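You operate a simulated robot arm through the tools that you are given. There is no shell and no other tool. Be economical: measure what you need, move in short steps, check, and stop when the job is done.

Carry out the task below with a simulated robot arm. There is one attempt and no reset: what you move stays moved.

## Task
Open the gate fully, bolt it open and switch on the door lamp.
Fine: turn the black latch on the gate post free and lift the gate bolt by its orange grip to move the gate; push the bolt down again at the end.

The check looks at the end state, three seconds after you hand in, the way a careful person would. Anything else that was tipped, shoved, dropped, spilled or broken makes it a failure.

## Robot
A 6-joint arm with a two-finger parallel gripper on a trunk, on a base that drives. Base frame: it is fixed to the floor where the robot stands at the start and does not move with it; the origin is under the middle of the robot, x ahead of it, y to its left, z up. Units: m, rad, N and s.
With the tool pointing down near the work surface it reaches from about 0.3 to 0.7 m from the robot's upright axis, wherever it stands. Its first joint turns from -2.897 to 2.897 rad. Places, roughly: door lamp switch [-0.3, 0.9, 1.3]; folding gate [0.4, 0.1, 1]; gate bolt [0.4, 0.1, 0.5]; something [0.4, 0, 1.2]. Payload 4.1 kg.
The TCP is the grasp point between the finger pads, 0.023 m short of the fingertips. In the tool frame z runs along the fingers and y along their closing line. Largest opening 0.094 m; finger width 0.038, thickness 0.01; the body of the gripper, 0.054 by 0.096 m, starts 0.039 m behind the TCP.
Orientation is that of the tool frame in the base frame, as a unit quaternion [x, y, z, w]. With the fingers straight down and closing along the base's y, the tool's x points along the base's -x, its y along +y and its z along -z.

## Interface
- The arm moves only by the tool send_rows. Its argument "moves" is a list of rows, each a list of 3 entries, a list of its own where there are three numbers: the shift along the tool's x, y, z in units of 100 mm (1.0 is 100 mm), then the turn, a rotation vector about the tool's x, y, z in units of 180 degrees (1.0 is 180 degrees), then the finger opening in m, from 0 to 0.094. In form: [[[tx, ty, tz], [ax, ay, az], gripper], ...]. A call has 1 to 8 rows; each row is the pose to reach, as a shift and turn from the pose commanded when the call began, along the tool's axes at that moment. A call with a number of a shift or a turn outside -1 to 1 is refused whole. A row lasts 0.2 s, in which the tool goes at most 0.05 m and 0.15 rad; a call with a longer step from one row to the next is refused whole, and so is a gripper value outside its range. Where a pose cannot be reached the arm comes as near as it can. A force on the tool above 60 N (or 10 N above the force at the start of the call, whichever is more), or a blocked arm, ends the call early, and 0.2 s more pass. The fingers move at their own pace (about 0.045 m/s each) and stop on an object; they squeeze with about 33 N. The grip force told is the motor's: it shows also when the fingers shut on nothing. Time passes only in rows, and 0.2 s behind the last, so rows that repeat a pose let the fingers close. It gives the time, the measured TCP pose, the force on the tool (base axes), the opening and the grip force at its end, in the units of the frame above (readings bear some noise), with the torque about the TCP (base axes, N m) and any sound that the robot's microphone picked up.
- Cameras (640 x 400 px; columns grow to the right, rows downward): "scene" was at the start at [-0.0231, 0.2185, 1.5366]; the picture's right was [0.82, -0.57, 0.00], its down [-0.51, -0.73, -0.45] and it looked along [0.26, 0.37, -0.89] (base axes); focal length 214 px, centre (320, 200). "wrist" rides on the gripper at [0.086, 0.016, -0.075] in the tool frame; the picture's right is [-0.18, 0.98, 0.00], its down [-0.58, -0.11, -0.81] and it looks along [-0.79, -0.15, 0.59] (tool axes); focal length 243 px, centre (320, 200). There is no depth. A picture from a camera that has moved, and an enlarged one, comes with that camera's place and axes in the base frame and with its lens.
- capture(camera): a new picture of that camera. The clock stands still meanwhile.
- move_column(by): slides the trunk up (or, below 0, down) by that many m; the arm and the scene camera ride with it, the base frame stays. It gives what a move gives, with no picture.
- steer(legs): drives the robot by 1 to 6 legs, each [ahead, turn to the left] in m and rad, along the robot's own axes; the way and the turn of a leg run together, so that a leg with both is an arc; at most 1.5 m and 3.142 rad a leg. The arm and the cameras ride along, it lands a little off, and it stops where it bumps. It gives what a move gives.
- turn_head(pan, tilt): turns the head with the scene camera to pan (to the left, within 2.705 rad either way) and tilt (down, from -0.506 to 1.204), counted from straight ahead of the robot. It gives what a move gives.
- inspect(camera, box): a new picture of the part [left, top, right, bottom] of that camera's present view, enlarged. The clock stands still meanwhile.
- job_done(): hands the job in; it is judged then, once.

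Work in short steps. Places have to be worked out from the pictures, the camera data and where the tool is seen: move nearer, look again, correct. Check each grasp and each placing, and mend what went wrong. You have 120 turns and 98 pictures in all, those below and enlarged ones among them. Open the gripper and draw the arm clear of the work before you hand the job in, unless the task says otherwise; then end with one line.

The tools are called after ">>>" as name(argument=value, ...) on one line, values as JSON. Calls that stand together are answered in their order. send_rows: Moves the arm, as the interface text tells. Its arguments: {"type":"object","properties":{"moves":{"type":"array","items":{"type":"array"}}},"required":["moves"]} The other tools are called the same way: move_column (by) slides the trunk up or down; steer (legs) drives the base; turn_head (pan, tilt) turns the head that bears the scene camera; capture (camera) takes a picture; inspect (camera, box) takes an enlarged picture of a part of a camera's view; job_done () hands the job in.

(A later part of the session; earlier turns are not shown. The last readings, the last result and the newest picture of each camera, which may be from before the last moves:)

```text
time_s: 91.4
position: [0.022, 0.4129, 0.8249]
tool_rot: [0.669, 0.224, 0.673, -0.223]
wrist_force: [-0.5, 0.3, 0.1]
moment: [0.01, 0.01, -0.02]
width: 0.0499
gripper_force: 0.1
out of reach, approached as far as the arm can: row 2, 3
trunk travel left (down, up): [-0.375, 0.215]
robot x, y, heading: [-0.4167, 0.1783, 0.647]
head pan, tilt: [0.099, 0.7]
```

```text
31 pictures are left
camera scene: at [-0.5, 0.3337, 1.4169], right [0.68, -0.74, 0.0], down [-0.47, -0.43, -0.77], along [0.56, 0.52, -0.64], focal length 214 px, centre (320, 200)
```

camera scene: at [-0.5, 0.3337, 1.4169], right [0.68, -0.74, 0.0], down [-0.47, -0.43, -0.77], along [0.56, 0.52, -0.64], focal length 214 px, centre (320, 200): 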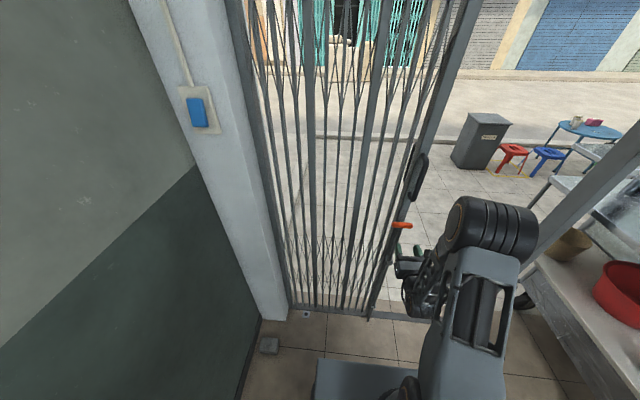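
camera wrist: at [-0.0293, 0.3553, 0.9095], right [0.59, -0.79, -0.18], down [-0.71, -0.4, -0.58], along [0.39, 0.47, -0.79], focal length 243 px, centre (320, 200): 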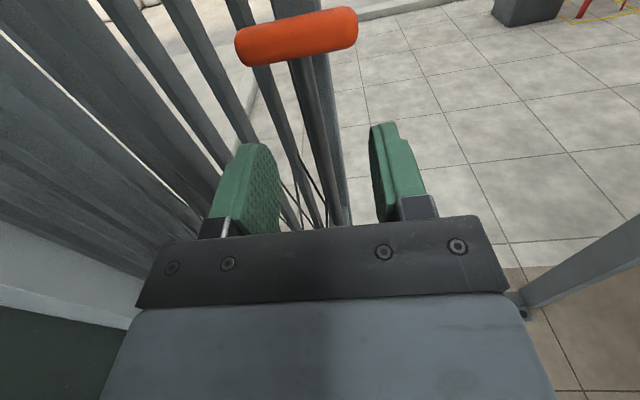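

The lateral limit remains for a forward-pointing tool. New idea: point the tool straight down (as at the start) and grip the T-bar by its two ends from above, which is reachable everywhere. I move up/back and undo the rotations.

>>> send_rows(moves=[[[0.4, 0.15, -0.15], [0, 0, 0], 0.05], [[0.8, 0.3, -0.3], [0, 0, 0], 0.05], [[1.0, 0.4, -0.3], [0, 0, 0], 0.05]])

>>> send_rows(moves=[[[0, 0, 0], [0, 0, -0.047], 0.05], [[0, 0, 0], [0, 0, -0.094], 0.05], [[0, 0, 0], [0, 0, -0.141], 0.05], [[0, 0, 0], [0, 0, -0.188], 0.05], [[0, 0, 0], [0, 0, -0.235], 0.05], [[0, 0, 0], [0, 0, -0.282], 0.05], [[0, 0, 0], [0, 0, -0.329], 0.05], [[0, 0, 0], [0, 0, -0.376], 0.05]])

>>> send_rows(moves=[[[0, 0, 0], [0, 0, -0.047], 0.05], [[0, 0, 0], [0, 0, -0.094], 0.05], [[0, 0, 0], [0, 0, -0.124], 0.05]])

>>> send_rows(moves=[[[0, 0, 0], [0.0267, 0.0267, -0.0267], 0.05], [[0, 0, 0], [0.0534, 0.0534, -0.0534], 0.05], [[0, 0, 0], [0.08, 0.08, -0.08], 0.05], [[0, 0, 0], [0.1067, 0.1067, -0.1067], 0.05], [[0, 0, 0], [0.1334, 0.1334, -0.1334], 0.05], [[0, 0, 0], [0.16, 0.16, -0.16], 0.05], [[0, 0, 0], [0.1867, 0.1867, -0.1867], 0.05], [[0, 0, 0], [0.2133, 0.2133, -0.2133], 0.05]])

>>> send_rows(moves=[[[0, 0, 0], [0.0267, 0.0267, -0.0267], 0.05], [[0, 0, 0], [0.0534, 0.0534, -0.0534], 0.05], [[0, 0, 0], [0.08, 0.08, -0.08], 0.05], [[0, 0, 0], [0.1067, 0.1067, -0.1067], 0.05], [[0, 0, 0], [0.1334, 0.1334, -0.1334], 0.05], [[0, 0, 0], [0.16, 0.16, -0.16], 0.05], [[0, 0, 0], [0.1717, 0.1717, -0.1717], 0.05]])

>>> capture(camera="wrist")

```text
time_s: 92.2
position: [0.026, 0.3649, 0.9239]
tool_rot: [0.671, 0.222, 0.672, -0.221]
wrist_force: [0.3, -0.5, 0.8]
moment: [0.01, 0.0, -0.04]
width: 0.05
gripper_force: 0.0
out of reach, approached as far as the arm can: row 2, 3
trunk travel left (down, up): [-0.375, 0.215]
robot x, y, heading: [-0.4154, 0.1775, 0.643]
head pan, tilt: [0.099, 0.7]
```

```text
time_s: 94.0
position: [0.027, 0.3654, 0.9247]
tool_rot: [0.432, 0.559, 0.682, 0.192]
wrist_force: [0.0, 0.4, -0.6]
moment: [-0.01, 0.03, 0.02]
width: 0.0496
gripper_force: 0.1
trunk travel left (down, up): [-0.375, 0.215]
robot x, y, heading: [-0.4154, 0.177, 0.638]
head pan, tilt: [0.099, 0.7]
```

```text
time_s: 94.8
position: [0.0262, 0.3644, 0.9258]
tool_rot: [0.315, 0.631, 0.632, 0.321]
wrist_force: [-0.2, 0.0, 0.1]
moment: [0.0, -0.01, 0.01]
width: 0.05
gripper_force: 0.0
trunk travel left (down, up): [-0.375, 0.215]
robot x, y, heading: [-0.413, 0.1723, 0.643]
head pan, tilt: [0.099, 0.7]
```

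```text
time_s: 96.6
position: [0.027, 0.3644, 0.9262]
tool_rot: [-0.033, 0.93, 0.327, 0.166]
wrist_force: [0.2, -0.4, 0.3]
moment: [0.02, -0.03, 0.02]
width: 0.0499
gripper_force: 0.1
trunk travel left (down, up): [-0.375, 0.215]
robot x, y, heading: [-0.4138, 0.1779, 0.638]
head pan, tilt: [0.099, 0.7]
```

```text
time_s: 98.2
position: [0.0269, 0.3643, 0.9248]
tool_rot: [-0.314, 0.949, -0.003, 0.001]
wrist_force: [-0.2, -0.5, -0.4]
moment: [0.03, 0.02, -0.02]
width: 0.0503
gripper_force: 0.0
trunk travel left (down, up): [-0.375, 0.215]
robot x, y, heading: [-0.4181, 0.1795, 0.639]
head pan, tilt: [0.099, 0.7]
```

```text
30 pictures are left
camera wrist: at [-0.0527, 0.3257, 0.9982], right [-0.44, 0.9, 0.0], down [0.53, 0.26, 0.81], along [0.73, 0.35, -0.59], focal length 243 px, centre (320, 200)
```

wrist: 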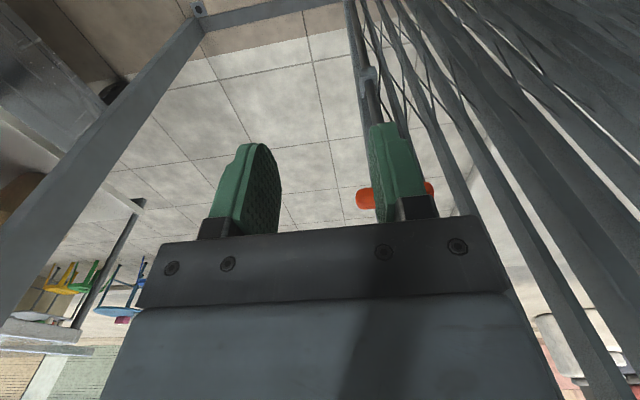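

The tool points down now; the bar centre is at about l=0.33, d=0.347, z≈0.857. The pull handle above it would foul a vertical gripper, so I pitch the tool 50° forward and test whether the arm can then traverse left to the final place, staying back from the gate.

>>> send_rows(moves=[[[0, 0, 0], [0, -0.0463, 0], 0.09], [[0, 0, 0], [0, -0.0927, 0], 0.09], [[0, 0, 0], [0, -0.139, 0], 0.09], [[0, 0, 0], [0, -0.185, 0], 0.09], [[0, 0, 0], [0, -0.2317, 0], 0.09], [[0, 0, 0], [0, -0.278, 0], 0.09]])

>>> send_rows(moves=[[[0, 0.4, 0], [0, 0, 0], 0.09], [[0, 0.8, 0], [0, 0, 0], 0.09], [[0, 1.0, 0], [0, 0, 0], 0.09]])

>>> send_rows(moves=[[[0, 0.4, 0], [0, 0, 0], 0.09], [[0, 0.8, 0], [0, 0, 0], 0.09], [[0, 1.0, 0], [0, 0, 0], 0.09]])

>>> send_rows(moves=[[[0, 0.4, 0], [0, 0, 0], 0.09], [[0, 0.8, 0], [0, 0, 0], 0.09], [[0, 1.0, 0], [0, 0, 0], 0.09]])

>>> capture(camera="scene")

```text
time_s: 99.6
position: [0.027, 0.3639, 0.9245]
tool_rot: [-0.286, 0.86, 0.13, 0.402]
wrist_force: [0.3, -0.2, 0.4]
moment: [-0.01, 0.04, -0.02]
width: 0.09
gripper_force: 0.0
trunk travel left (down, up): [-0.375, 0.215]
robot x, y, heading: [-0.4187, 0.1796, 0.641]
head pan, tilt: [0.099, 0.7]
```

```text
time_s: 100.4
position: [-0.0335, 0.4442, 0.9228]
tool_rot: [-0.285, 0.86, 0.131, 0.403]
wrist_force: [0.1, 0.3, 0.5]
moment: [0.02, 0.01, -0.04]
width: 0.09
gripper_force: 0.1
trunk travel left (down, up): [-0.375, 0.215]
robot x, y, heading: [-0.4155, 0.1781, 0.646]
head pan, tilt: [0.099, 0.7]
```

```text
time_s: 101.2
position: [-0.0343, 0.4473, 0.9186]
tool_rot: [-0.286, 0.86, 0.134, 0.402]
wrist_force: [-0.1, 0.8, -0.5]
moment: [0.02, 0.02, 0.02]
width: 0.0899
gripper_force: 0.1
out of reach, approached as far as the arm can: row 1, 2, 3
trunk travel left (down, up): [-0.375, 0.215]
robot x, y, heading: [-0.4188, 0.1791, 0.644]
head pan, tilt: [0.099, 0.7]
```

```text
time_s: 102.0
position: [-0.0468, 0.4605, 0.9031]
tool_rot: [-0.298, 0.869, 0.145, 0.368]
wrist_force: [-0.1, -0.8, -0.4]
moment: [-0.04, 0.0, 0.0]
width: 0.09
gripper_force: 0.0
out of reach, approached as far as the arm can: row 1, 2, 3
trunk travel left (down, up): [-0.375, 0.215]
robot x, y, heading: [-0.4169, 0.1753, 0.644]
head pan, tilt: [0.099, 0.7]
```

```text
29 pictures are left
camera scene: at [-0.5, 0.3338, 1.4169], right [0.68, -0.74, 0.0], down [-0.47, -0.44, -0.76], along [0.56, 0.52, -0.64], focal length 214 px, centre (320, 200)
```

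scene: 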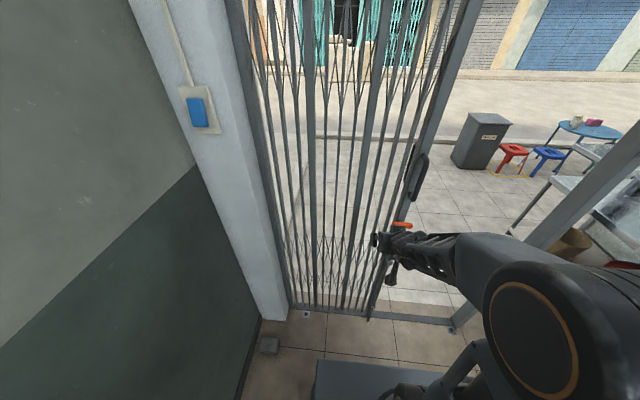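

The arm cannot get left of its own centreline with a gate-facing tool, but yawing the tool left should allow it. I'll bring the hand right, jog the base ~0.2 m further left (wall is at l≈1.0, clear), then regrip the rod with the tool yawed left.

>>> send_rows(moves=[[[0, -0.4, 0], [0, 0, 0], 0.06], [[0, -0.8, 0], [0, 0, 0], 0.06], [[0, -1.0, 0], [0, 0, 0], 0.06]])

>>> send_rows(moves=[[[0, -0.4, 0], [0, 0, 0], 0.06], [[0, -0.8, 0], [0, 0, 0], 0.06], [[0, -1.0, 0], [0, 0, 0], 0.06]])

>>> steer(legs=[[-0.26, 0.0], [0.0, 0.7], [0.31, 0.0], [0.0, -0.7]])

>>> capture(camera="scene")

```text
time_s: 102.8
position: [-0.0311, 0.4468, 0.9188]
tool_rot: [-0.286, 0.86, 0.134, 0.402]
wrist_force: [0.7, -0.5, -0.2]
moment: [-0.04, 0.0, 0.02]
width: 0.0598
gripper_force: 0.1
out of reach, approached as far as the arm can: row 1, 2
trunk travel left (down, up): [-0.375, 0.215]
robot x, y, heading: [-0.4148, 0.1779, 0.641]
head pan, tilt: [0.099, 0.7]
```

```text
time_s: 103.6
position: [0.0271, 0.3682, 0.9171]
tool_rot: [-0.285, 0.86, 0.132, 0.402]
wrist_force: [1.7, -0.7, 0.8]
moment: [0.03, 0.0, 0.06]
width: 0.06
gripper_force: 0.0
trunk travel left (down, up): [-0.375, 0.215]
robot x, y, heading: [-0.4167, 0.1752, 0.641]
head pan, tilt: [0.099, 0.7]
```

```text
time_s: 110.9
position: [-0.1021, 0.5139, 0.9176]
tool_rot: [-0.278, 0.862, 0.129, 0.405]
wrist_force: [-0.1, -0.2, 0.2]
moment: [-0.02, 0.01, -0.01]
width: 0.0601
gripper_force: 0.0
trunk travel left (down, up): [-0.375, 0.215]
robot x, y, heading: [-0.5474, 0.3312, 0.63]
head pan, tilt: [0.099, 0.7]
```

```text
28 pictures are left
camera scene: at [-0.6285, 0.4862, 1.4169], right [0.66, -0.75, 0.0], down [-0.48, -0.43, -0.76], along [0.57, 0.51, -0.64], focal length 214 px, centre (320, 200)
```

scene: 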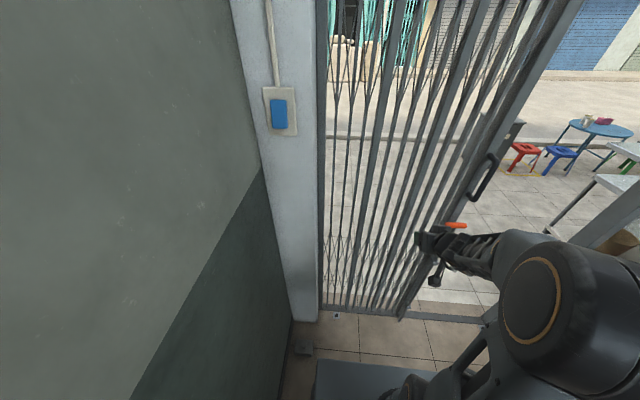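

Base is now at l=0.59, d=−0.24. I finish pitching the tool to horizontal, yaw it 25° left, and move to a pre-grasp in front of the rod under the T-bar.

>>> send_rows(moves=[[[0, 0, 0], [0, -0.0444, 0], 0.05], [[0, 0, 0], [0, -0.0888, 0], 0.05], [[0, 0, 0], [0, -0.1332, 0], 0.05], [[0, 0, 0], [0, -0.1776, 0], 0.05], [[0, 0, 0], [0, -0.222, 0], 0.05]])

>>> send_rows(moves=[[[0, 0, 0], [-0.0463, 0, 0], 0.05], [[0, 0, 0], [-0.0926, 0, 0], 0.05], [[0, 0, 0], [-0.139, 0, 0], 0.05]])

>>> send_rows(moves=[[[0.17, -0.3, -0.07], [0, 0, 0], 0.05], [[0.34, -0.6, -0.14], [0, 0, 0], 0.05], [[0.5, -0.91, -0.2], [0, 0, 0], 0.05]])

>>> send_rows(moves=[[[0.17, -0.3, -0.07], [0, 0, 0], 0.05], [[0.34, -0.6, -0.14], [0, 0, 0], 0.05], [[0.5, -0.91, -0.2], [0, 0, 0], 0.05]])

>>> capture(camera="wrist")

```text
time_s: 112.1
position: [-0.1021, 0.5124, 0.9203]
tool_rot: [-0.216, 0.672, 0.218, 0.673]
wrist_force: [0.6, -0.2, 0.2]
moment: [0.02, 0.0, -0.03]
width: 0.0502
gripper_force: 0.1
trunk travel left (down, up): [-0.375, 0.215]
robot x, y, heading: [-0.543, 0.3296, 0.63]
head pan, tilt: [0.099, 0.7]
```

```text
time_s: 112.9
position: [-0.1012, 0.5128, 0.9178]
tool_rot: [-0.358, 0.609, 0.357, 0.611]
wrist_force: [0.5, -0.5, -0.4]
moment: [0.0, 0.0, 0.03]
width: 0.0497
gripper_force: 0.1
trunk travel left (down, up): [-0.375, 0.215]
robot x, y, heading: [-0.5464, 0.3309, 0.627]
head pan, tilt: [0.099, 0.7]
```

```text
time_s: 113.7
position: [-0.0317, 0.451, 0.8681]
tool_rot: [-0.359, 0.609, 0.355, 0.612]
wrist_force: [0.8, 0.4, -0.7]
moment: [-0.03, 0.01, -0.02]
width: 0.05
gripper_force: 0.1
trunk travel left (down, up): [-0.375, 0.215]
robot x, y, heading: [-0.5439, 0.3266, 0.626]
head pan, tilt: [0.099, 0.7]
```

```text
time_s: 114.5
position: [0.0368, 0.3882, 0.8195]
tool_rot: [-0.357, 0.61, 0.356, 0.611]
wrist_force: [0.8, -0.3, -0.1]
moment: [0.0, 0.0, 0.03]
width: 0.0501
gripper_force: 0.1
trunk travel left (down, up): [-0.375, 0.215]
robot x, y, heading: [-0.5517, 0.3294, 0.624]
head pan, tilt: [0.099, 0.7]
```

```text
27 pictures are left
camera wrist: at [-0.0139, 0.3312, 0.7319], right [-0.86, 0.48, 0.18], down [-0.3, -0.76, 0.58], along [0.42, 0.44, 0.79], focal length 243 px, centre (320, 200)
```

wrist: 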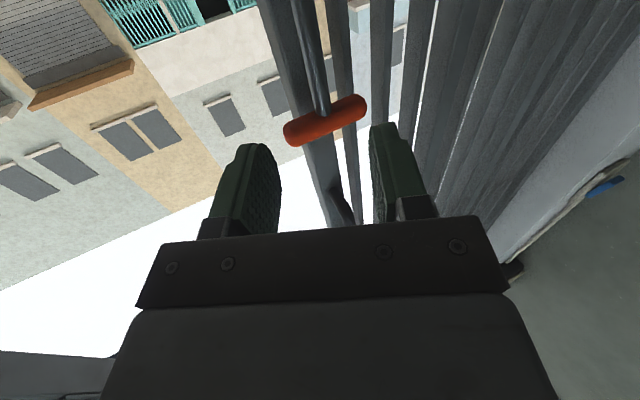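

Rod and bar line up with the yawed fingers. I advance 8 cm and close.

>>> send_rows(moves=[[[0.04, 0, 0.25], [0, 0, 0], 0.05], [[0.04, 0, 0.5], [0, 0, 0], 0.05], [[0.04, 0, 0.7], [0, 0, 0], 0.05], [[0.04, 0, 0.81], [0, 0, 0], 0.05], [[0.04, 0, 0.81], [0, 0, 0], 0.02], [[0.04, 0, 0.81], [0, 0, 0], 0.0], [[0.04, 0, 0.81], [0, 0, 0], 0.0], [[0.04, 0, 0.81], [0, 0, 0], 0.0]])

>>> capture(camera="wrist")

```text
time_s: 116.3
position: [0.0793, 0.46, 0.8156]
tool_rot: [-0.357, 0.609, 0.355, 0.612]
wrist_force: [21.0, -4.7, -0.2]
moment: [0.25, 0.22, -0.45]
width: 0.0131
gripper_force: 45.3
trunk travel left (down, up): [-0.375, 0.215]
robot x, y, heading: [-0.5479, 0.3274, 0.624]
head pan, tilt: [0.099, 0.7]
```

```text
26 pictures are left
camera wrist: at [0.0274, 0.4024, 0.7269], right [-0.86, 0.48, 0.18], down [-0.3, -0.76, 0.58], along [0.42, 0.44, 0.79], focal length 243 px, centre (320, 200)
```

wrist: 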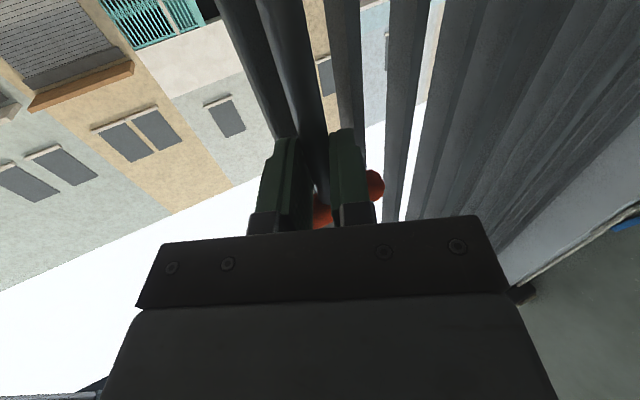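

Rod gripped. I lift 2.5 cm and slide the gate left 10 cm along the gate direction.

>>> send_rows(moves=[[[-0.12, 0, 0], [0, 0, 0], 0.0], [[-0.25, 0, 0], [0, 0, 0], 0.0], [[-0.25, 0.228, 0.102], [0, 0, 0], 0.0], [[-0.25, 0.457, 0.203], [0, 0, 0], 0.0], [[-0.25, 0.685, 0.305], [0, 0, 0], 0.0], [[-0.25, 0.913, 0.406], [0, 0, 0], 0.0]])

```text
time_s: 117.7
position: [0.0158, 0.5431, 0.8408]
tool_rot: [-0.36, 0.608, 0.358, 0.61]
wrist_force: [7.4, 6.1, -0.4]
moment: [0.54, 0.23, -0.24]
width: 0.0131
gripper_force: 45.2
trunk travel left (down, up): [-0.375, 0.215]
robot x, y, heading: [-0.548, 0.3288, 0.631]
head pan, tilt: [0.099, 0.7]
```

Moves well. Another 10 cm, twice.

>>> send_rows(moves=[[[0, 0.228, 0.102], [0, 0, 0], 0.0], [[0, 0.457, 0.203], [0, 0, 0], 0.0], [[0, 0.685, 0.305], [0, 0, 0], 0.0], [[0, 0.913, 0.406], [0, 0, 0], 0.0]])

>>> send_rows(moves=[[[0, 0.228, 0.102], [0, 0, 0], 0.0], [[0, 0.457, 0.203], [0, 0, 0], 0.0], [[0, 0.685, 0.305], [0, 0, 0], 0.0], [[0, 0.913, 0.406], [0, 0, 0], 0.0]])

>>> capture(camera="scene")

```text
time_s: 118.7
position: [-0.0426, 0.6215, 0.8387]
tool_rot: [-0.36, 0.608, 0.358, 0.61]
wrist_force: [12.6, 5.8, -0.8]
moment: [0.84, 0.0, -0.26]
width: 0.0133
gripper_force: 44.7
trunk travel left (down, up): [-0.375, 0.215]
robot x, y, heading: [-0.5469, 0.3331, 0.631]
head pan, tilt: [0.099, 0.7]
```

```text
time_s: 119.7
position: [-0.1025, 0.703, 0.8392]
tool_rot: [-0.36, 0.608, 0.357, 0.61]
wrist_force: [16.5, 9.8, -1.0]
moment: [0.44, 0.25, -0.26]
width: 0.0131
gripper_force: 44.6
trunk travel left (down, up): [-0.375, 0.215]
robot x, y, heading: [-0.5449, 0.3295, 0.624]
head pan, tilt: [0.099, 0.7]
```

```text
25 pictures are left
camera scene: at [-0.6269, 0.4869, 1.4168], right [0.67, -0.75, 0.0], down [-0.48, -0.43, -0.76], along [0.57, 0.51, -0.65], focal length 214 px, centre (320, 200)
```

scene: 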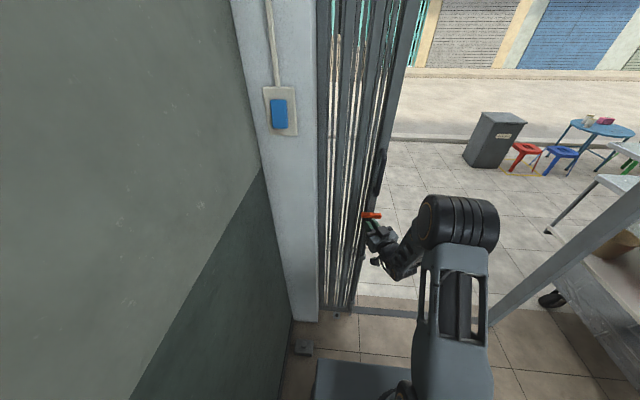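

Excellent. About 8 cm remain; I move 6 cm and inspect bolt foot vs. socket.

>>> send_rows(moves=[[[0, 0.183, 0.081], [0, 0, 0], 0.0], [[0, 0.365, 0.162], [0, 0, 0], 0.0], [[0, 0.548, 0.244], [0, 0, 0], 0.0]])

>>> inspect(camera="scene", box=[310, 240, 390, 340])

```text
time_s: 120.5
position: [-0.1301, 0.7477, 0.8457]
tool_rot: [-0.358, 0.612, 0.364, 0.604]
wrist_force: [-18.8, -25.3, -1.3]
moment: [-0.97, -1.01, 0.06]
width: 0.0134
gripper_force: 44.4
out of reach, approached as far as the arm can: row 2, 3
trunk travel left (down, up): [-0.375, 0.215]
robot x, y, heading: [-0.5483, 0.3314, 0.628]
head pan, tilt: [0.099, 0.7]
```

```text
4.00 times, centred on (350, 290) of scene
camera zoom: at [-0.6313, 0.4833, 1.417], right [0.67, -0.75, 0.0], down [-0.48, -0.43, -0.77], along [0.57, 0.51, -0.64], focal length 858 px, centre (200, -160)
```

zoom: 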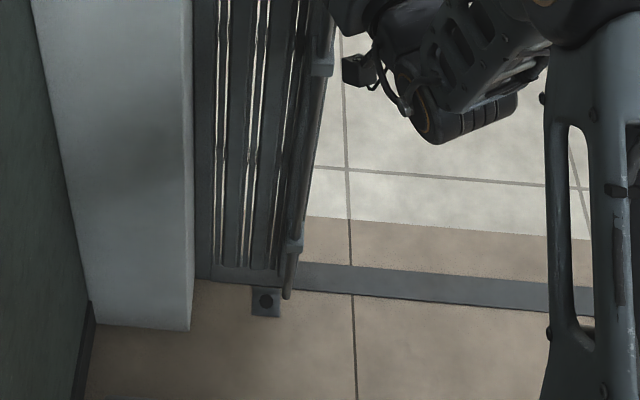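

Out of reach ~3 cm short of the hole. I yaw the tool another 20° left about the rod, relaxing the push, then continue.

>>> send_rows(moves=[[[0, -0.01, -0.04], [-0.037, 0, 0], 0.0], [[0, -0.025, -0.04], [-0.074, 0, 0], 0.0], [[0, -0.04, -0.04], [-0.111, 0, 0], 0.0]])

>>> send_rows(moves=[[[0.05, 0.11, 0.1], [0, 0, 0], 0.0], [[0.05, 0.22, 0.19], [0, 0, 0], 0.0]])

>>> inspect(camera="scene", box=[310, 240, 390, 340])

```text
time_s: 121.3
position: [-0.1233, 0.7425, 0.8468]
tool_rot: [-0.459, 0.537, 0.457, 0.54]
wrist_force: [-9.6, 7.5, 0.3]
moment: [1.24, 0.43, 0.09]
width: 0.0134
gripper_force: 45.2
trunk travel left (down, up): [-0.375, 0.215]
robot x, y, heading: [-0.5459, 0.3314, 0.628]
head pan, tilt: [0.099, 0.7]
```

```text
time_s: 121.9
position: [-0.1433, 0.7687, 0.8411]
tool_rot: [-0.46, 0.537, 0.458, 0.539]
wrist_force: [12.3, 10.6, -0.7]
moment: [0.5, 0.6, -0.19]
width: 0.0132
gripper_force: 44.9
trunk travel left (down, up): [-0.375, 0.215]
robot x, y, heading: [-0.549, 0.3282, 0.623]
head pan, tilt: [0.099, 0.7]
```

```text
4.00 times, centred on (350, 290) of scene
camera zoom: at [-0.6265, 0.487, 1.4168], right [0.66, -0.75, 0.0], down [-0.48, -0.43, -0.76], along [0.57, 0.51, -0.65], focal length 858 px, centre (200, -160)
```

zoom: 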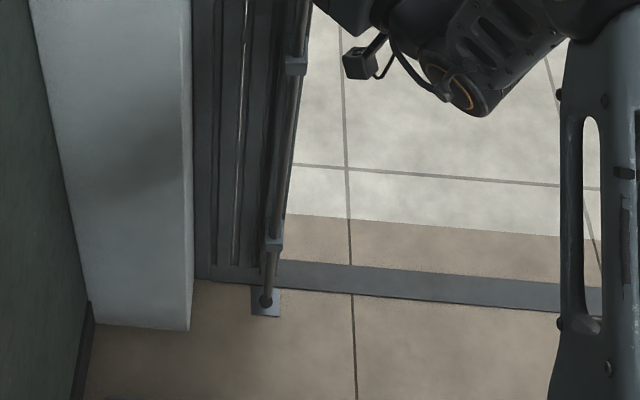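

The foot is over the second hole. I lower the bolt 3 cm and watch the force.

>>> send_rows(moves=[[[0.1, 0.02, 0.015], [0, 0, 0], 0.0], [[0.2, 0.02, 0.015], [0, 0, 0], 0.0], [[0.3, 0.02, 0.015], [0, 0, 0], 0.0]])

>>> inspect(camera="scene", box=[310, 240, 390, 340])

```text
time_s: 122.7
position: [-0.143, 0.7693, 0.8096]
tool_rot: [-0.459, 0.538, 0.457, 0.539]
wrist_force: [12.9, 17.6, -0.1]
moment: [0.98, 0.4, -0.09]
width: 0.0133
gripper_force: 44.4
trunk travel left (down, up): [-0.375, 0.215]
robot x, y, heading: [-0.5477, 0.3307, 0.625]
head pan, tilt: [0.099, 0.7]
```

```text
4.00 times, centred on (350, 290) of scene
camera zoom: at [-0.627, 0.4876, 1.4168], right [0.66, -0.75, 0.0], down [-0.48, -0.43, -0.76], along [0.57, 0.51, -0.65], focal length 858 px, centre (200, -160)
```

zoom: 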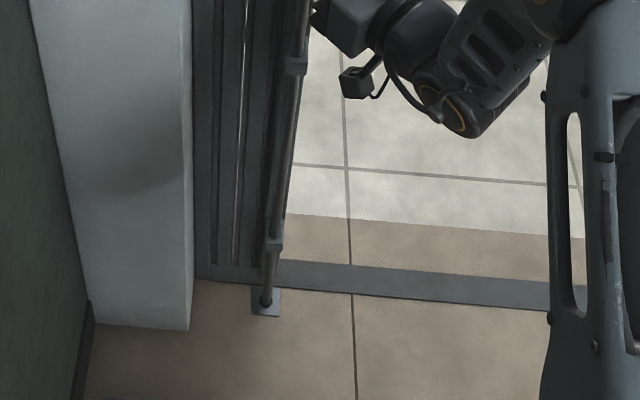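

No vertical resistance — entering. I push down further 5 cm.

>>> send_rows(moves=[[[0.12, 0.01, 0.01], [0, 0, 0], 0.0], [[0.25, 0.01, 0.01], [0, 0, 0], 0.0], [[0.37, 0.01, 0.01], [0, 0, 0], 0.0], [[0.5, 0.01, 0.01], [0, 0, 0], 0.0]])

>>> capture(camera="wrist")

>>> inspect(camera="scene", box=[300, 190, 420, 340])

```text
time_s: 123.7
position: [-0.1428, 0.769, 0.7597]
tool_rot: [-0.459, 0.539, 0.456, 0.539]
wrist_force: [12.6, 5.9, -2.5]
moment: [0.34, 0.37, -0.11]
width: 0.0133
gripper_force: 44.4
trunk travel left (down, up): [-0.375, 0.215]
robot x, y, heading: [-0.5449, 0.3303, 0.632]
head pan, tilt: [0.099, 0.7]
```

```text
21 pictures are left
camera wrist: at [-0.1716, 0.6974, 0.6731], right [-0.97, 0.16, 0.18], down [-0.03, -0.81, 0.58], along [0.24, 0.56, 0.79], focal length 243 px, centre (320, 200)
```

wrist: 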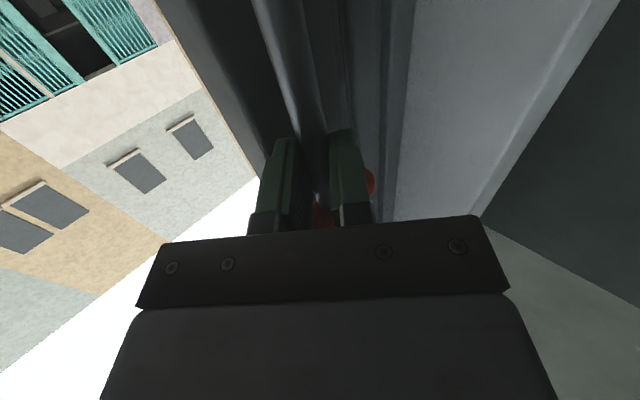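

```text
2.67 times, centred on (360, 265) of scene
camera zoom: at [-0.6268, 0.4867, 1.4168], right [0.66, -0.75, 0.0], down [-0.48, -0.43, -0.76], along [0.57, 0.51, -0.65], focal length 572 px, centre (213, 27)
```

zoom: 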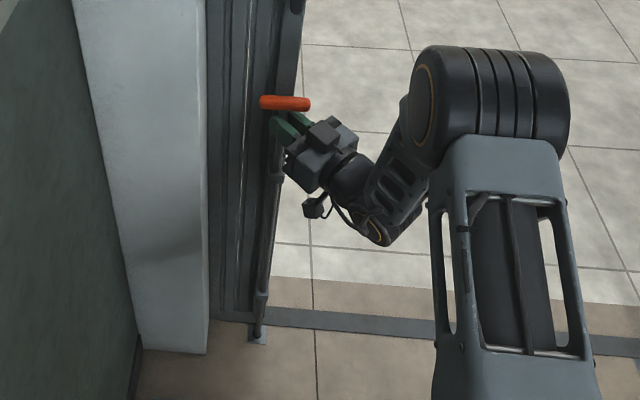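

The bolt followed down to about its original height. I press another 1.5 cm to confirm it's seated.

>>> send_rows(moves=[[[0.08, 0, 0], [0, 0, 0], 0.0], [[0.15, 0, 0], [0, 0, 0], 0.0]])

```text
time_s: 124.3
position: [-0.1434, 0.7684, 0.7504]
tool_rot: [-0.457, 0.534, 0.459, 0.544]
wrist_force: [12.3, 6.3, 32.6]
moment: [0.78, 1.54, -0.09]
width: 0.0141
gripper_force: 44.8
trunk travel left (down, up): [-0.375, 0.215]
robot x, y, heading: [-0.5485, 0.3293, 0.628]
head pan, tilt: [0.099, 0.7]
```

Seated against the stop (33 N). I open and back away along the tool axis, then look.

>>> send_rows(moves=[[[-0.09, 0, 0], [0, 0, 0], 0.0], [[-0.09, 0, 0], [0, 0, 0], 0.05], [[-0.09, 0, 0], [0, 0, 0], 0.05], [[-0.09, 0, -0.3], [0, 0, 0], 0.05], [[-0.09, 0, -0.6], [0, 0, 0], 0.05], [[-0.09, 0, -0.95], [0, 0, 0], 0.05]])

>>> inspect(camera="scene", box=[300, 190, 420, 340])

```text
time_s: 125.7
position: [-0.1376, 0.6779, 0.7703]
tool_rot: [-0.457, 0.541, 0.459, 0.536]
wrist_force: [0.0, 0.5, -0.4]
moment: [-0.01, -0.03, -0.03]
width: 0.0502
gripper_force: 0.1
out of reach, approached as far as the arm can: row 5, 6
trunk travel left (down, up): [-0.375, 0.215]
robot x, y, heading: [-0.5463, 0.3281, 0.63]
head pan, tilt: [0.099, 0.7]
```

```text
2.67 times, centred on (360, 265) of scene
camera zoom: at [-0.6281, 0.4861, 1.4169], right [0.66, -0.75, 0.0], down [-0.48, -0.43, -0.76], along [0.57, 0.51, -0.64], focal length 572 px, centre (213, 27)
```

zoom: 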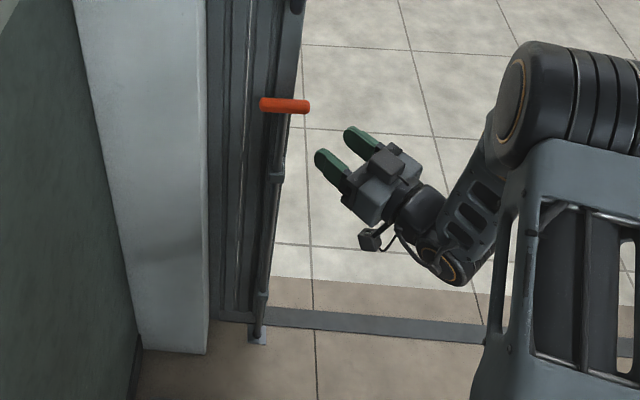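

The bolt stands seated in the second socket. Now the switch: triangulated at about (−0.322, 0.881, 1.255). I enlarge it.

>>> inspect(camera="scene", box=[250, 75, 310, 145])

```text
5.71 times, centred on (280, 110) of scene
camera zoom: at [-0.6281, 0.4861, 1.4169], right [0.66, -0.75, 0.0], down [-0.48, -0.43, -0.76], along [0.57, 0.51, -0.64], focal length 1226 px, centre (549, 714)
```

zoom: 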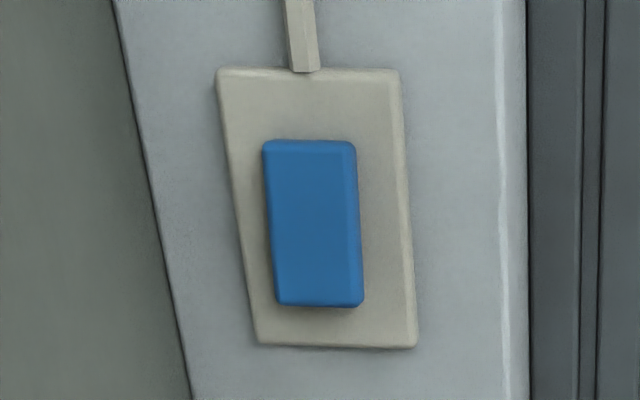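

The lower end of the rocker stands out, so I'll press its lower half. I close the fingers, back the base 0.2 m for room, raise the trunk 0.2 m, and turn the tool square to the pilaster face.

>>> steer(legs=[[-0.2, 0.0]])

>>> move_column(by=0.2)

>>> send_rows(moves=[[[0, 0, 0], [0.0407, 0, 0], 0.0], [[0, 0, 0], [0.0814, 0, 0], 0.0], [[0, 0, 0], [0.122, 0, 0], 0.0], [[0, 0, 0], [0.163, 0, 0], 0.0], [[0, 0, 0], [0.2035, 0, 0], 0.0], [[0, 0, 0], [0.244, 0, 0], 0.0]])

>>> capture(camera="scene")

```text
time_s: 127.3
position: [-0.2994, 0.5633, 0.7701]
tool_rot: [-0.458, 0.54, 0.459, 0.536]
wrist_force: [-0.1, 0.7, 0.0]
moment: [0.03, -0.02, 0.01]
width: 0.0501
gripper_force: 0.0
trunk travel left (down, up): [-0.375, 0.215]
robot x, y, heading: [-0.7074, 0.212, 0.633]
head pan, tilt: [0.099, 0.7]
```

```text
time_s: 129.7
position: [-0.3035, 0.5605, 0.9047]
tool_rot: [-0.459, 0.537, 0.46, 0.538]
wrist_force: [-0.4, -0.1, -0.5]
moment: [-0.02, 0.01, 0.01]
width: 0.05
gripper_force: 0.1
trunk travel left (down, up): [-0.507, 0.083]
robot x, y, heading: [-0.7069, 0.2129, 0.634]
head pan, tilt: [0.099, 0.7]
stopped: the arm was blocked; the commanded pose is now the measured one
```

```text
time_s: 131.1
position: [-0.2511, 0.5489, 0.9315]
tool_rot: [-0.253, 0.665, 0.308, 0.632]
wrist_force: [1.1, -0.1, 0.4]
moment: [0.01, -0.02, -0.01]
width: 0.0
gripper_force: 33.3
out of reach, approached as far as the arm can: row 1, 2, 3, 4, 5, 6
trunk travel left (down, up): [-0.507, 0.083]
robot x, y, heading: [-0.7072, 0.2136, 0.629]
head pan, tilt: [0.099, 0.7]
```

```text
17 pictures are left
camera scene: at [-0.8221, 0.3424, 1.5088], right [0.65, -0.76, 0.0], down [-0.72, -0.62, -0.32], along [0.24, 0.21, -0.95], focal length 214 px, centre (320, 200)
```

scene: 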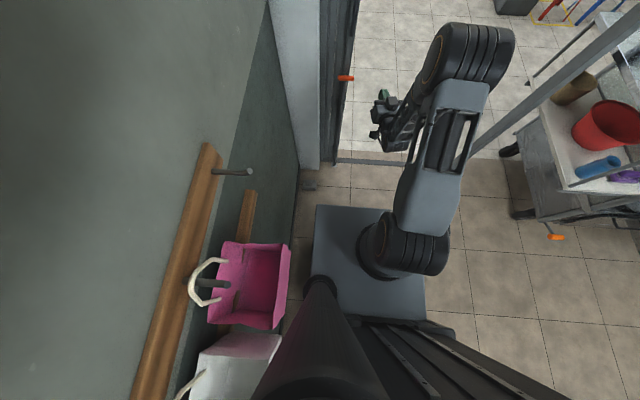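

The trunk lift was blocked and the head camera got tipped down — the head probably touches the wall shelf above the bags. I lower the trunk at once and look.

>>> move_column(by=-0.1)

>>> turn_head(pan=1.2, tilt=0.0)

>>> capture(camera="scene")

```text
time_s: 132.4
position: [-0.249, 0.5507, 0.8293]
tool_rot: [-0.252, 0.668, 0.307, 0.63]
wrist_force: [-0.5, -0.4, -0.2]
moment: [-0.04, 0.03, -0.01]
width: 0.0002
gripper_force: 32.5
trunk travel left (down, up): [-0.407, 0.183]
robot x, y, heading: [-0.7115, 0.2148, 0.631]
head pan, tilt: [0.099, 0.7]
```

```text
time_s: 133.7
position: [-0.2472, 0.5516, 0.83]
tool_rot: [-0.252, 0.667, 0.307, 0.63]
wrist_force: [-0.5, 0.1, -0.4]
moment: [-0.01, 0.01, -0.01]
width: 0.0001
gripper_force: 33.1
trunk travel left (down, up): [-0.407, 0.183]
robot x, y, heading: [-0.7063, 0.2131, 0.629]
head pan, tilt: [1.201, 0.0]
```

```text
16 pictures are left
camera scene: at [-0.8763, 0.4005, 1.5127], right [0.97, 0.26, 0.0], down [0.0, 0.0, -1.0], along [-0.26, 0.97, 0.0], focal length 214 px, centre (320, 200)
```

scene: 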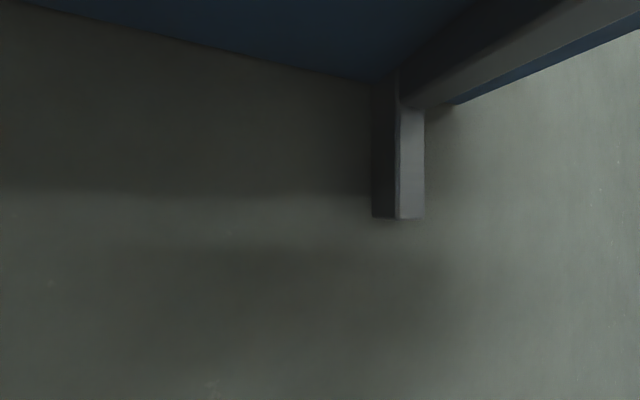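

The head is under the blue wall shelf. I restore head tilt and the trunk height with which I drove in, and drive forward 0.2 m out from under it.

>>> move_column(by=-0.04)

>>> turn_head(pan=0.1, tilt=0.7)

>>> steer(legs=[[0.18, 0.0]])

>>> turn_head(pan=2.0, tilt=-0.1)

>>> capture(camera="scene")

```text
time_s: 134.6
position: [-0.2464, 0.5521, 0.7887]
tool_rot: [-0.252, 0.667, 0.307, 0.63]
wrist_force: [0.4, 0.2, 0.1]
moment: [0.0, -0.04, 0.04]
width: 0.0
gripper_force: 32.9
trunk travel left (down, up): [-0.367, 0.223]
robot x, y, heading: [-0.7064, 0.2138, 0.629]
head pan, tilt: [1.201, 0.0]
```

```text
time_s: 135.9
position: [-0.247, 0.5524, 0.7897]
tool_rot: [-0.253, 0.667, 0.308, 0.629]
wrist_force: [0.0, 0.5, 0.1]
moment: [0.04, 0.01, 0.0]
width: 0.0
gripper_force: 33.3
trunk travel left (down, up): [-0.367, 0.223]
robot x, y, heading: [-0.7104, 0.2154, 0.628]
head pan, tilt: [0.099, 0.7]
```

```text
time_s: 137.4
position: [-0.1021, 0.6558, 0.7896]
tool_rot: [-0.252, 0.668, 0.307, 0.63]
wrist_force: [-0.4, -1.1, 0.5]
moment: [-0.02, 0.01, -0.01]
width: 0.0
gripper_force: 33.1
trunk travel left (down, up): [-0.367, 0.223]
robot x, y, heading: [-0.5627, 0.3186, 0.621]
head pan, tilt: [0.099, 0.7]
```

```text
time_s: 139.3
position: [-0.1033, 0.6562, 0.7889]
tool_rot: [-0.253, 0.667, 0.308, 0.629]
wrist_force: [0.4, -0.4, -0.1]
moment: [-0.04, -0.01, 0.03]
width: 0.0001
gripper_force: 33.2
trunk travel left (down, up): [-0.367, 0.223]
robot x, y, heading: [-0.5674, 0.3158, 0.622]
head pan, tilt: [2.0, -0.099]
```

```text
15 pictures are left
camera scene: at [-0.7842, 0.4625, 1.4816], right [0.49, 0.87, 0.0], down [-0.09, 0.05, -1.0], along [-0.86, 0.49, 0.1], focal length 214 px, centre (320, 200)
```

scene: 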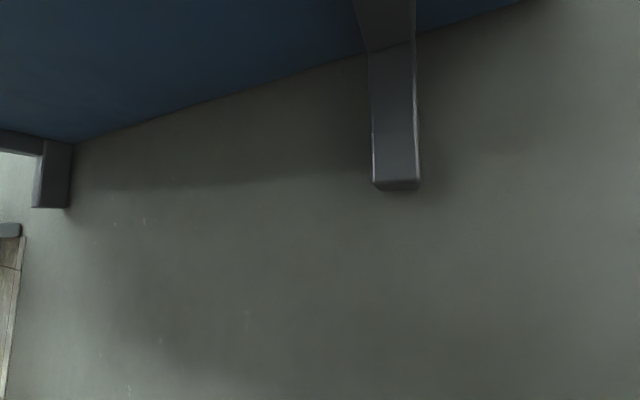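

Out near the shelf end, nothing visibly disturbed below it. Now I raise the hand ~0.44 m with the arm only (clear of stile and shelf).

>>> send_rows(moves=[[[-0.4, -0.1, 0], [0, 0, 0], 0.0], [[-0.8, -0.2, 0], [0, 0, 0], 0.0], [[-1.0, -0.3, 0], [0, 0, 0], 0.0]])

>>> send_rows(moves=[[[-0.4, 0, 0], [0, 0, 0], 0.0], [[-0.8, 0, 0], [0, 0, 0], 0.0], [[-1.0, 0, 0], [0, 0, 0], 0.0]])

>>> send_rows(moves=[[[-0.4, 0, 0], [0, 0, 0], 0.0], [[-0.8, 0, 0], [0, 0, 0], 0.0], [[-1.0, 0, 0], [0, 0, 0], 0.0]])

>>> send_rows(moves=[[[-0.4, 0, 0], [0, 0, 0], 0.0], [[-0.8, 0, 0], [0, 0, 0], 0.0], [[-1.0, 0, 0], [0, 0, 0], 0.0]])

>>> turn_head(pan=0.3, tilt=0.5)

>>> capture(camera="scene")

```text
time_s: 140.1
position: [-0.073, 0.6288, 0.886]
tool_rot: [-0.252, 0.668, 0.307, 0.629]
wrist_force: [-0.5, 0.5, 1.1]
moment: [-0.02, -0.02, 0.0]
width: 0.0
gripper_force: 32.6
trunk travel left (down, up): [-0.367, 0.223]
robot x, y, heading: [-0.5601, 0.3194, 0.627]
head pan, tilt: [2.0, -0.099]
```

```text
time_s: 140.9
position: [-0.0635, 0.6243, 0.9849]
tool_rot: [-0.252, 0.668, 0.306, 0.63]
wrist_force: [-0.4, 0.2, -0.1]
moment: [0.03, 0.02, 0.02]
width: 0.0
gripper_force: 32.8
trunk travel left (down, up): [-0.367, 0.223]
robot x, y, heading: [-0.5616, 0.3206, 0.627]
head pan, tilt: [2.0, -0.099]
```

```text
time_s: 141.7
position: [-0.056, 0.6206, 1.0843]
tool_rot: [-0.251, 0.668, 0.307, 0.629]
wrist_force: [0.9, 0.5, -0.3]
moment: [0.0, -0.04, 0.0]
width: 0.0
gripper_force: 32.7
trunk travel left (down, up): [-0.367, 0.223]
robot x, y, heading: [-0.5639, 0.3186, 0.621]
head pan, tilt: [2.0, -0.099]
```

```text
time_s: 142.5
position: [-0.0486, 0.6144, 1.1829]
tool_rot: [-0.252, 0.668, 0.306, 0.63]
wrist_force: [-0.2, -0.1, -0.2]
moment: [0.01, 0.0, 0.02]
width: 0.0
gripper_force: 32.8
trunk travel left (down, up): [-0.367, 0.223]
robot x, y, heading: [-0.5656, 0.3132, 0.626]
head pan, tilt: [2.0, -0.099]
```

```text
time_s: 144.2
position: [-0.0487, 0.6152, 1.1842]
tool_rot: [-0.253, 0.667, 0.308, 0.629]
wrist_force: [-0.4, 0.5, 0.0]
moment: [0.01, 0.03, 0.01]
width: 0.0002
gripper_force: 32.8
trunk travel left (down, up): [-0.367, 0.223]
robot x, y, heading: [-0.5653, 0.314, 0.623]
head pan, tilt: [0.3, 0.499]
```

```text
14 pictures are left
camera scene: at [-0.6538, 0.4921, 1.4267], right [0.8, -0.6, 0.0], down [-0.29, -0.38, -0.88], along [0.53, 0.7, -0.48], focal length 214 px, centre (320, 200)
```

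scene: 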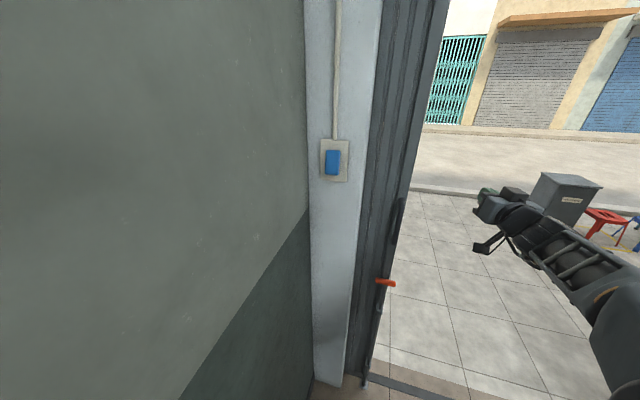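

Switch refined to l=0.896, d=0.263, z=1.257. I move the hand left and back in front of it.

>>> send_rows(moves=[[[-0.1, 0.2, -0.2], [0, 0, 0], 0.0], [[-0.18, 0.6, -0.27], [0, 0, 0], 0.0], [[-0.25, 1.0, -0.27], [0, 0, 0], 0.0]])

>>> send_rows(moves=[[[-0.1, 0.3, -0.12], [0, 0, 0], 0.0], [[-0.18, 0.7, -0.24], [0, 0, 0], 0.0], [[-0.2, 1.0, -0.27], [0, 0, 0], 0.0]])

>>> send_rows(moves=[[[0, 0.3, -0.07], [0, 0, 0], 0.0], [[0, 0.6, -0.14], [0, 0, 0], 0.0], [[0, 0.92, -0.2], [0, 0, 0], 0.0]])

>>> capture(camera="scene")

```text
time_s: 145.0
position: [-0.138, 0.6623, 1.2186]
tool_rot: [-0.253, 0.667, 0.308, 0.629]
wrist_force: [0.2, 0.4, -0.3]
moment: [0.01, -0.01, 0.02]
width: 0.0001
gripper_force: 32.7
trunk travel left (down, up): [-0.367, 0.223]
robot x, y, heading: [-0.5649, 0.3149, 0.627]
head pan, tilt: [0.3, 0.499]
```

```text
time_s: 145.8
position: [-0.2015, 0.6866, 1.2503]
tool_rot: [-0.257, 0.666, 0.311, 0.627]
wrist_force: [0.2, 0.5, 0.2]
moment: [-0.01, -0.01, -0.01]
width: 0.0
gripper_force: 32.9
out of reach, approached as far as the arm can: row 2, 3
trunk travel left (down, up): [-0.367, 0.223]
robot x, y, heading: [-0.564, 0.3211, 0.626]
head pan, tilt: [0.3, 0.499]
```

```text
time_s: 146.6
position: [-0.3087, 0.7598, 1.2607]
tool_rot: [-0.252, 0.667, 0.307, 0.63]
wrist_force: [0.1, -0.3, 0.4]
moment: [-0.02, -0.02, 0.0]
width: 0.0003
gripper_force: 33.6
out of reach, approached as far as the arm can: row 1
trunk travel left (down, up): [-0.367, 0.223]
robot x, y, heading: [-0.5626, 0.3211, 0.623]
head pan, tilt: [0.3, 0.499]
```

```text
13 pictures are left
camera scene: at [-0.6541, 0.4922, 1.4266], right [0.8, -0.6, 0.0], down [-0.29, -0.38, -0.88], along [0.53, 0.7, -0.48], focal length 214 px, centre (320, 200)
```

scene: 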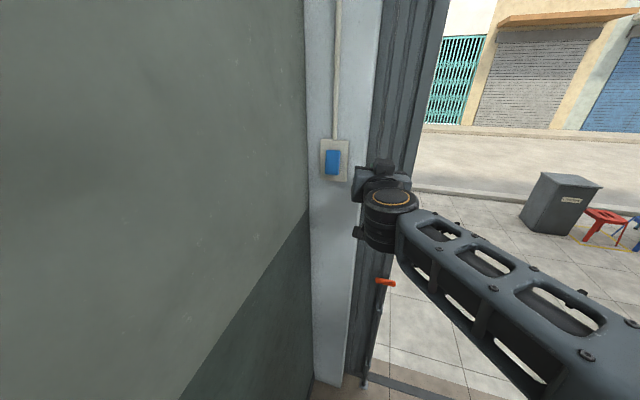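

Hand is 10 cm right of the switch. I move left and down to line up with the rocker's lower half, then look via the wrist camera.

>>> send_rows(moves=[[[0.1, 0.3, -0.1], [0, 0, 0], 0.0], [[0.2, 0.65, -0.05], [0, 0, 0], 0.0], [[0.3, 1.0, -0.03], [0, 0, 0], 0.0]])

>>> capture(camera="wrist")

>>> inspect(camera="scene", box=[280, 110, 400, 230])

```text
time_s: 147.4
position: [-0.386, 0.827, 1.2382]
tool_rot: [-0.251, 0.668, 0.307, 0.63]
wrist_force: [0.4, -0.3, 0.2]
moment: [-0.01, -0.01, 0.0]
width: 0.0
gripper_force: 33.0
trunk travel left (down, up): [-0.367, 0.223]
robot x, y, heading: [-0.5614, 0.3171, 0.625]
head pan, tilt: [0.3, 0.499]
```

```text
12 pictures are left
camera wrist: at [-0.4561, 0.7871, 1.1532], right [-0.7, 0.66, 0.27], down [-0.43, -0.69, 0.58], along [0.58, 0.29, 0.76], focal length 243 px, centre (320, 200)
```

wrist: 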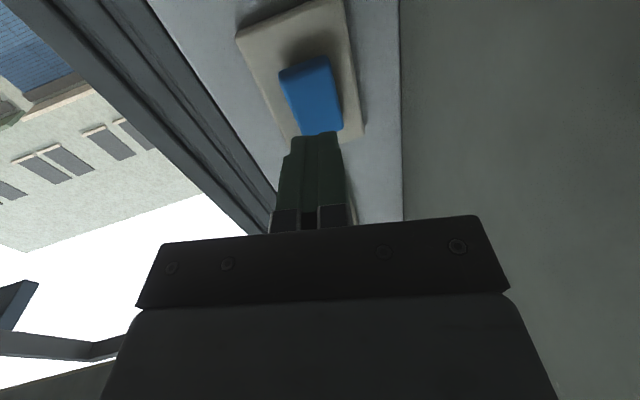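

```text
3.33 times, centred on (340, 170) of scene
camera zoom: at [-0.6539, 0.4923, 1.4266], right [0.8, -0.6, 0.0], down [-0.29, -0.38, -0.88], along [0.53, 0.7, -0.48], focal length 715 px, centre (253, 300)
```

zoom: 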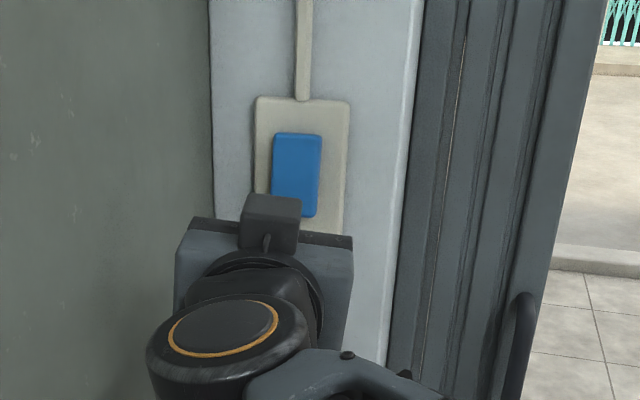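

The fingertips line up with the rocker's lower half. I advance slowly and press.

>>> send_rows(moves=[[[0, -0.02, 0.15], [0, 0, 0], 0.0], [[0, -0.03, 0.3], [0, 0, 0], 0.0], [[0, -0.04, 0.4], [0, 0, 0], 0.0], [[0, -0.04, 0.48], [0, 0, 0], 0.0]])

>>> send_rows(moves=[[[0, 0, 0.05], [0, 0, 0], 0.0], [[0, 0, 0.1], [0, 0, 0], 0.0], [[0, 0, 0.15], [0, 0, 0], 0.0]])

>>> capture(camera="wrist")

```text
time_s: 148.4
position: [-0.3492, 0.8564, 1.2366]
tool_rot: [-0.252, 0.667, 0.306, 0.63]
wrist_force: [-0.4, 0.2, -0.6]
moment: [0.02, -0.03, 0.0]
width: 0.0003
gripper_force: 33.2
trunk travel left (down, up): [-0.367, 0.223]
robot x, y, heading: [-0.5635, 0.322, 0.627]
head pan, tilt: [0.3, 0.499]
```

```text
time_s: 149.2
position: [-0.34, 0.8682, 1.2359]
tool_rot: [-0.252, 0.668, 0.306, 0.63]
wrist_force: [-10.6, -16.6, -9.8]
moment: [0.01, 0.11, -0.27]
width: 0.0
gripper_force: 33.2
trunk travel left (down, up): [-0.367, 0.223]
robot x, y, heading: [-0.5623, 0.3176, 0.623]
head pan, tilt: [0.3, 0.499]
```

```text
10 pictures are left
camera wrist: at [-0.4104, 0.8279, 1.1514], right [-0.7, 0.66, 0.27], down [-0.43, -0.69, 0.58], along [0.58, 0.29, 0.76], focal length 243 px, centre (320, 200)
```

wrist: 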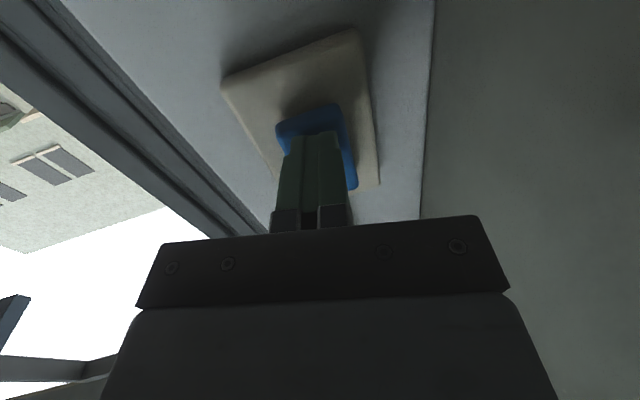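

Contact with ~22 N. I press another 1.2 cm for the rocker to tip.

>>> send_rows(moves=[[[0, 0, 0.04], [0, 0, 0], 0.0], [[0, 0, 0.08], [0, 0, 0], 0.0], [[0, 0, 0.12], [0, 0, 0], 0.0]])

>>> send_rows(moves=[[[0, 0, -0.3], [0, 0, 0], 0.0], [[0, 0, -0.5], [0, 0, 0], 0.0]])

>>> capture(camera="wrist")

```text
time_s: 149.7
position: [-0.3402, 0.8673, 1.2357]
tool_rot: [-0.251, 0.668, 0.308, 0.629]
wrist_force: [-18.8, -34.1, -8.0]
moment: [0.22, -0.11, -0.62]
width: 0.0
gripper_force: 32.3
trunk travel left (down, up): [-0.367, 0.223]
robot x, y, heading: [-0.5668, 0.3147, 0.627]
head pan, tilt: [0.3, 0.499]
stopped in row 2: the force on the tool passed its limit (the readings are from after the stop); the commanded pose is now the measured one
```

```text
time_s: 150.3
position: [-0.372, 0.8369, 1.2337]
tool_rot: [-0.253, 0.669, 0.306, 0.628]
wrist_force: [-0.8, 0.0, 0.1]
moment: [-0.02, 0.0, -0.01]
width: 0.0001
gripper_force: 33.0
trunk travel left (down, up): [-0.367, 0.223]
robot x, y, heading: [-0.5619, 0.3164, 0.63]
head pan, tilt: [0.3, 0.499]
```

```text
9 pictures are left
camera wrist: at [-0.4412, 0.7966, 1.1489], right [-0.7, 0.66, 0.27], down [-0.43, -0.69, 0.59], along [0.58, 0.29, 0.76], focal length 243 px, centre (320, 200)
```

wrist: 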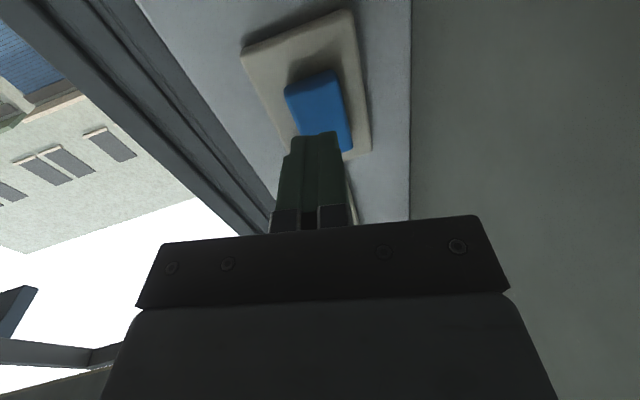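

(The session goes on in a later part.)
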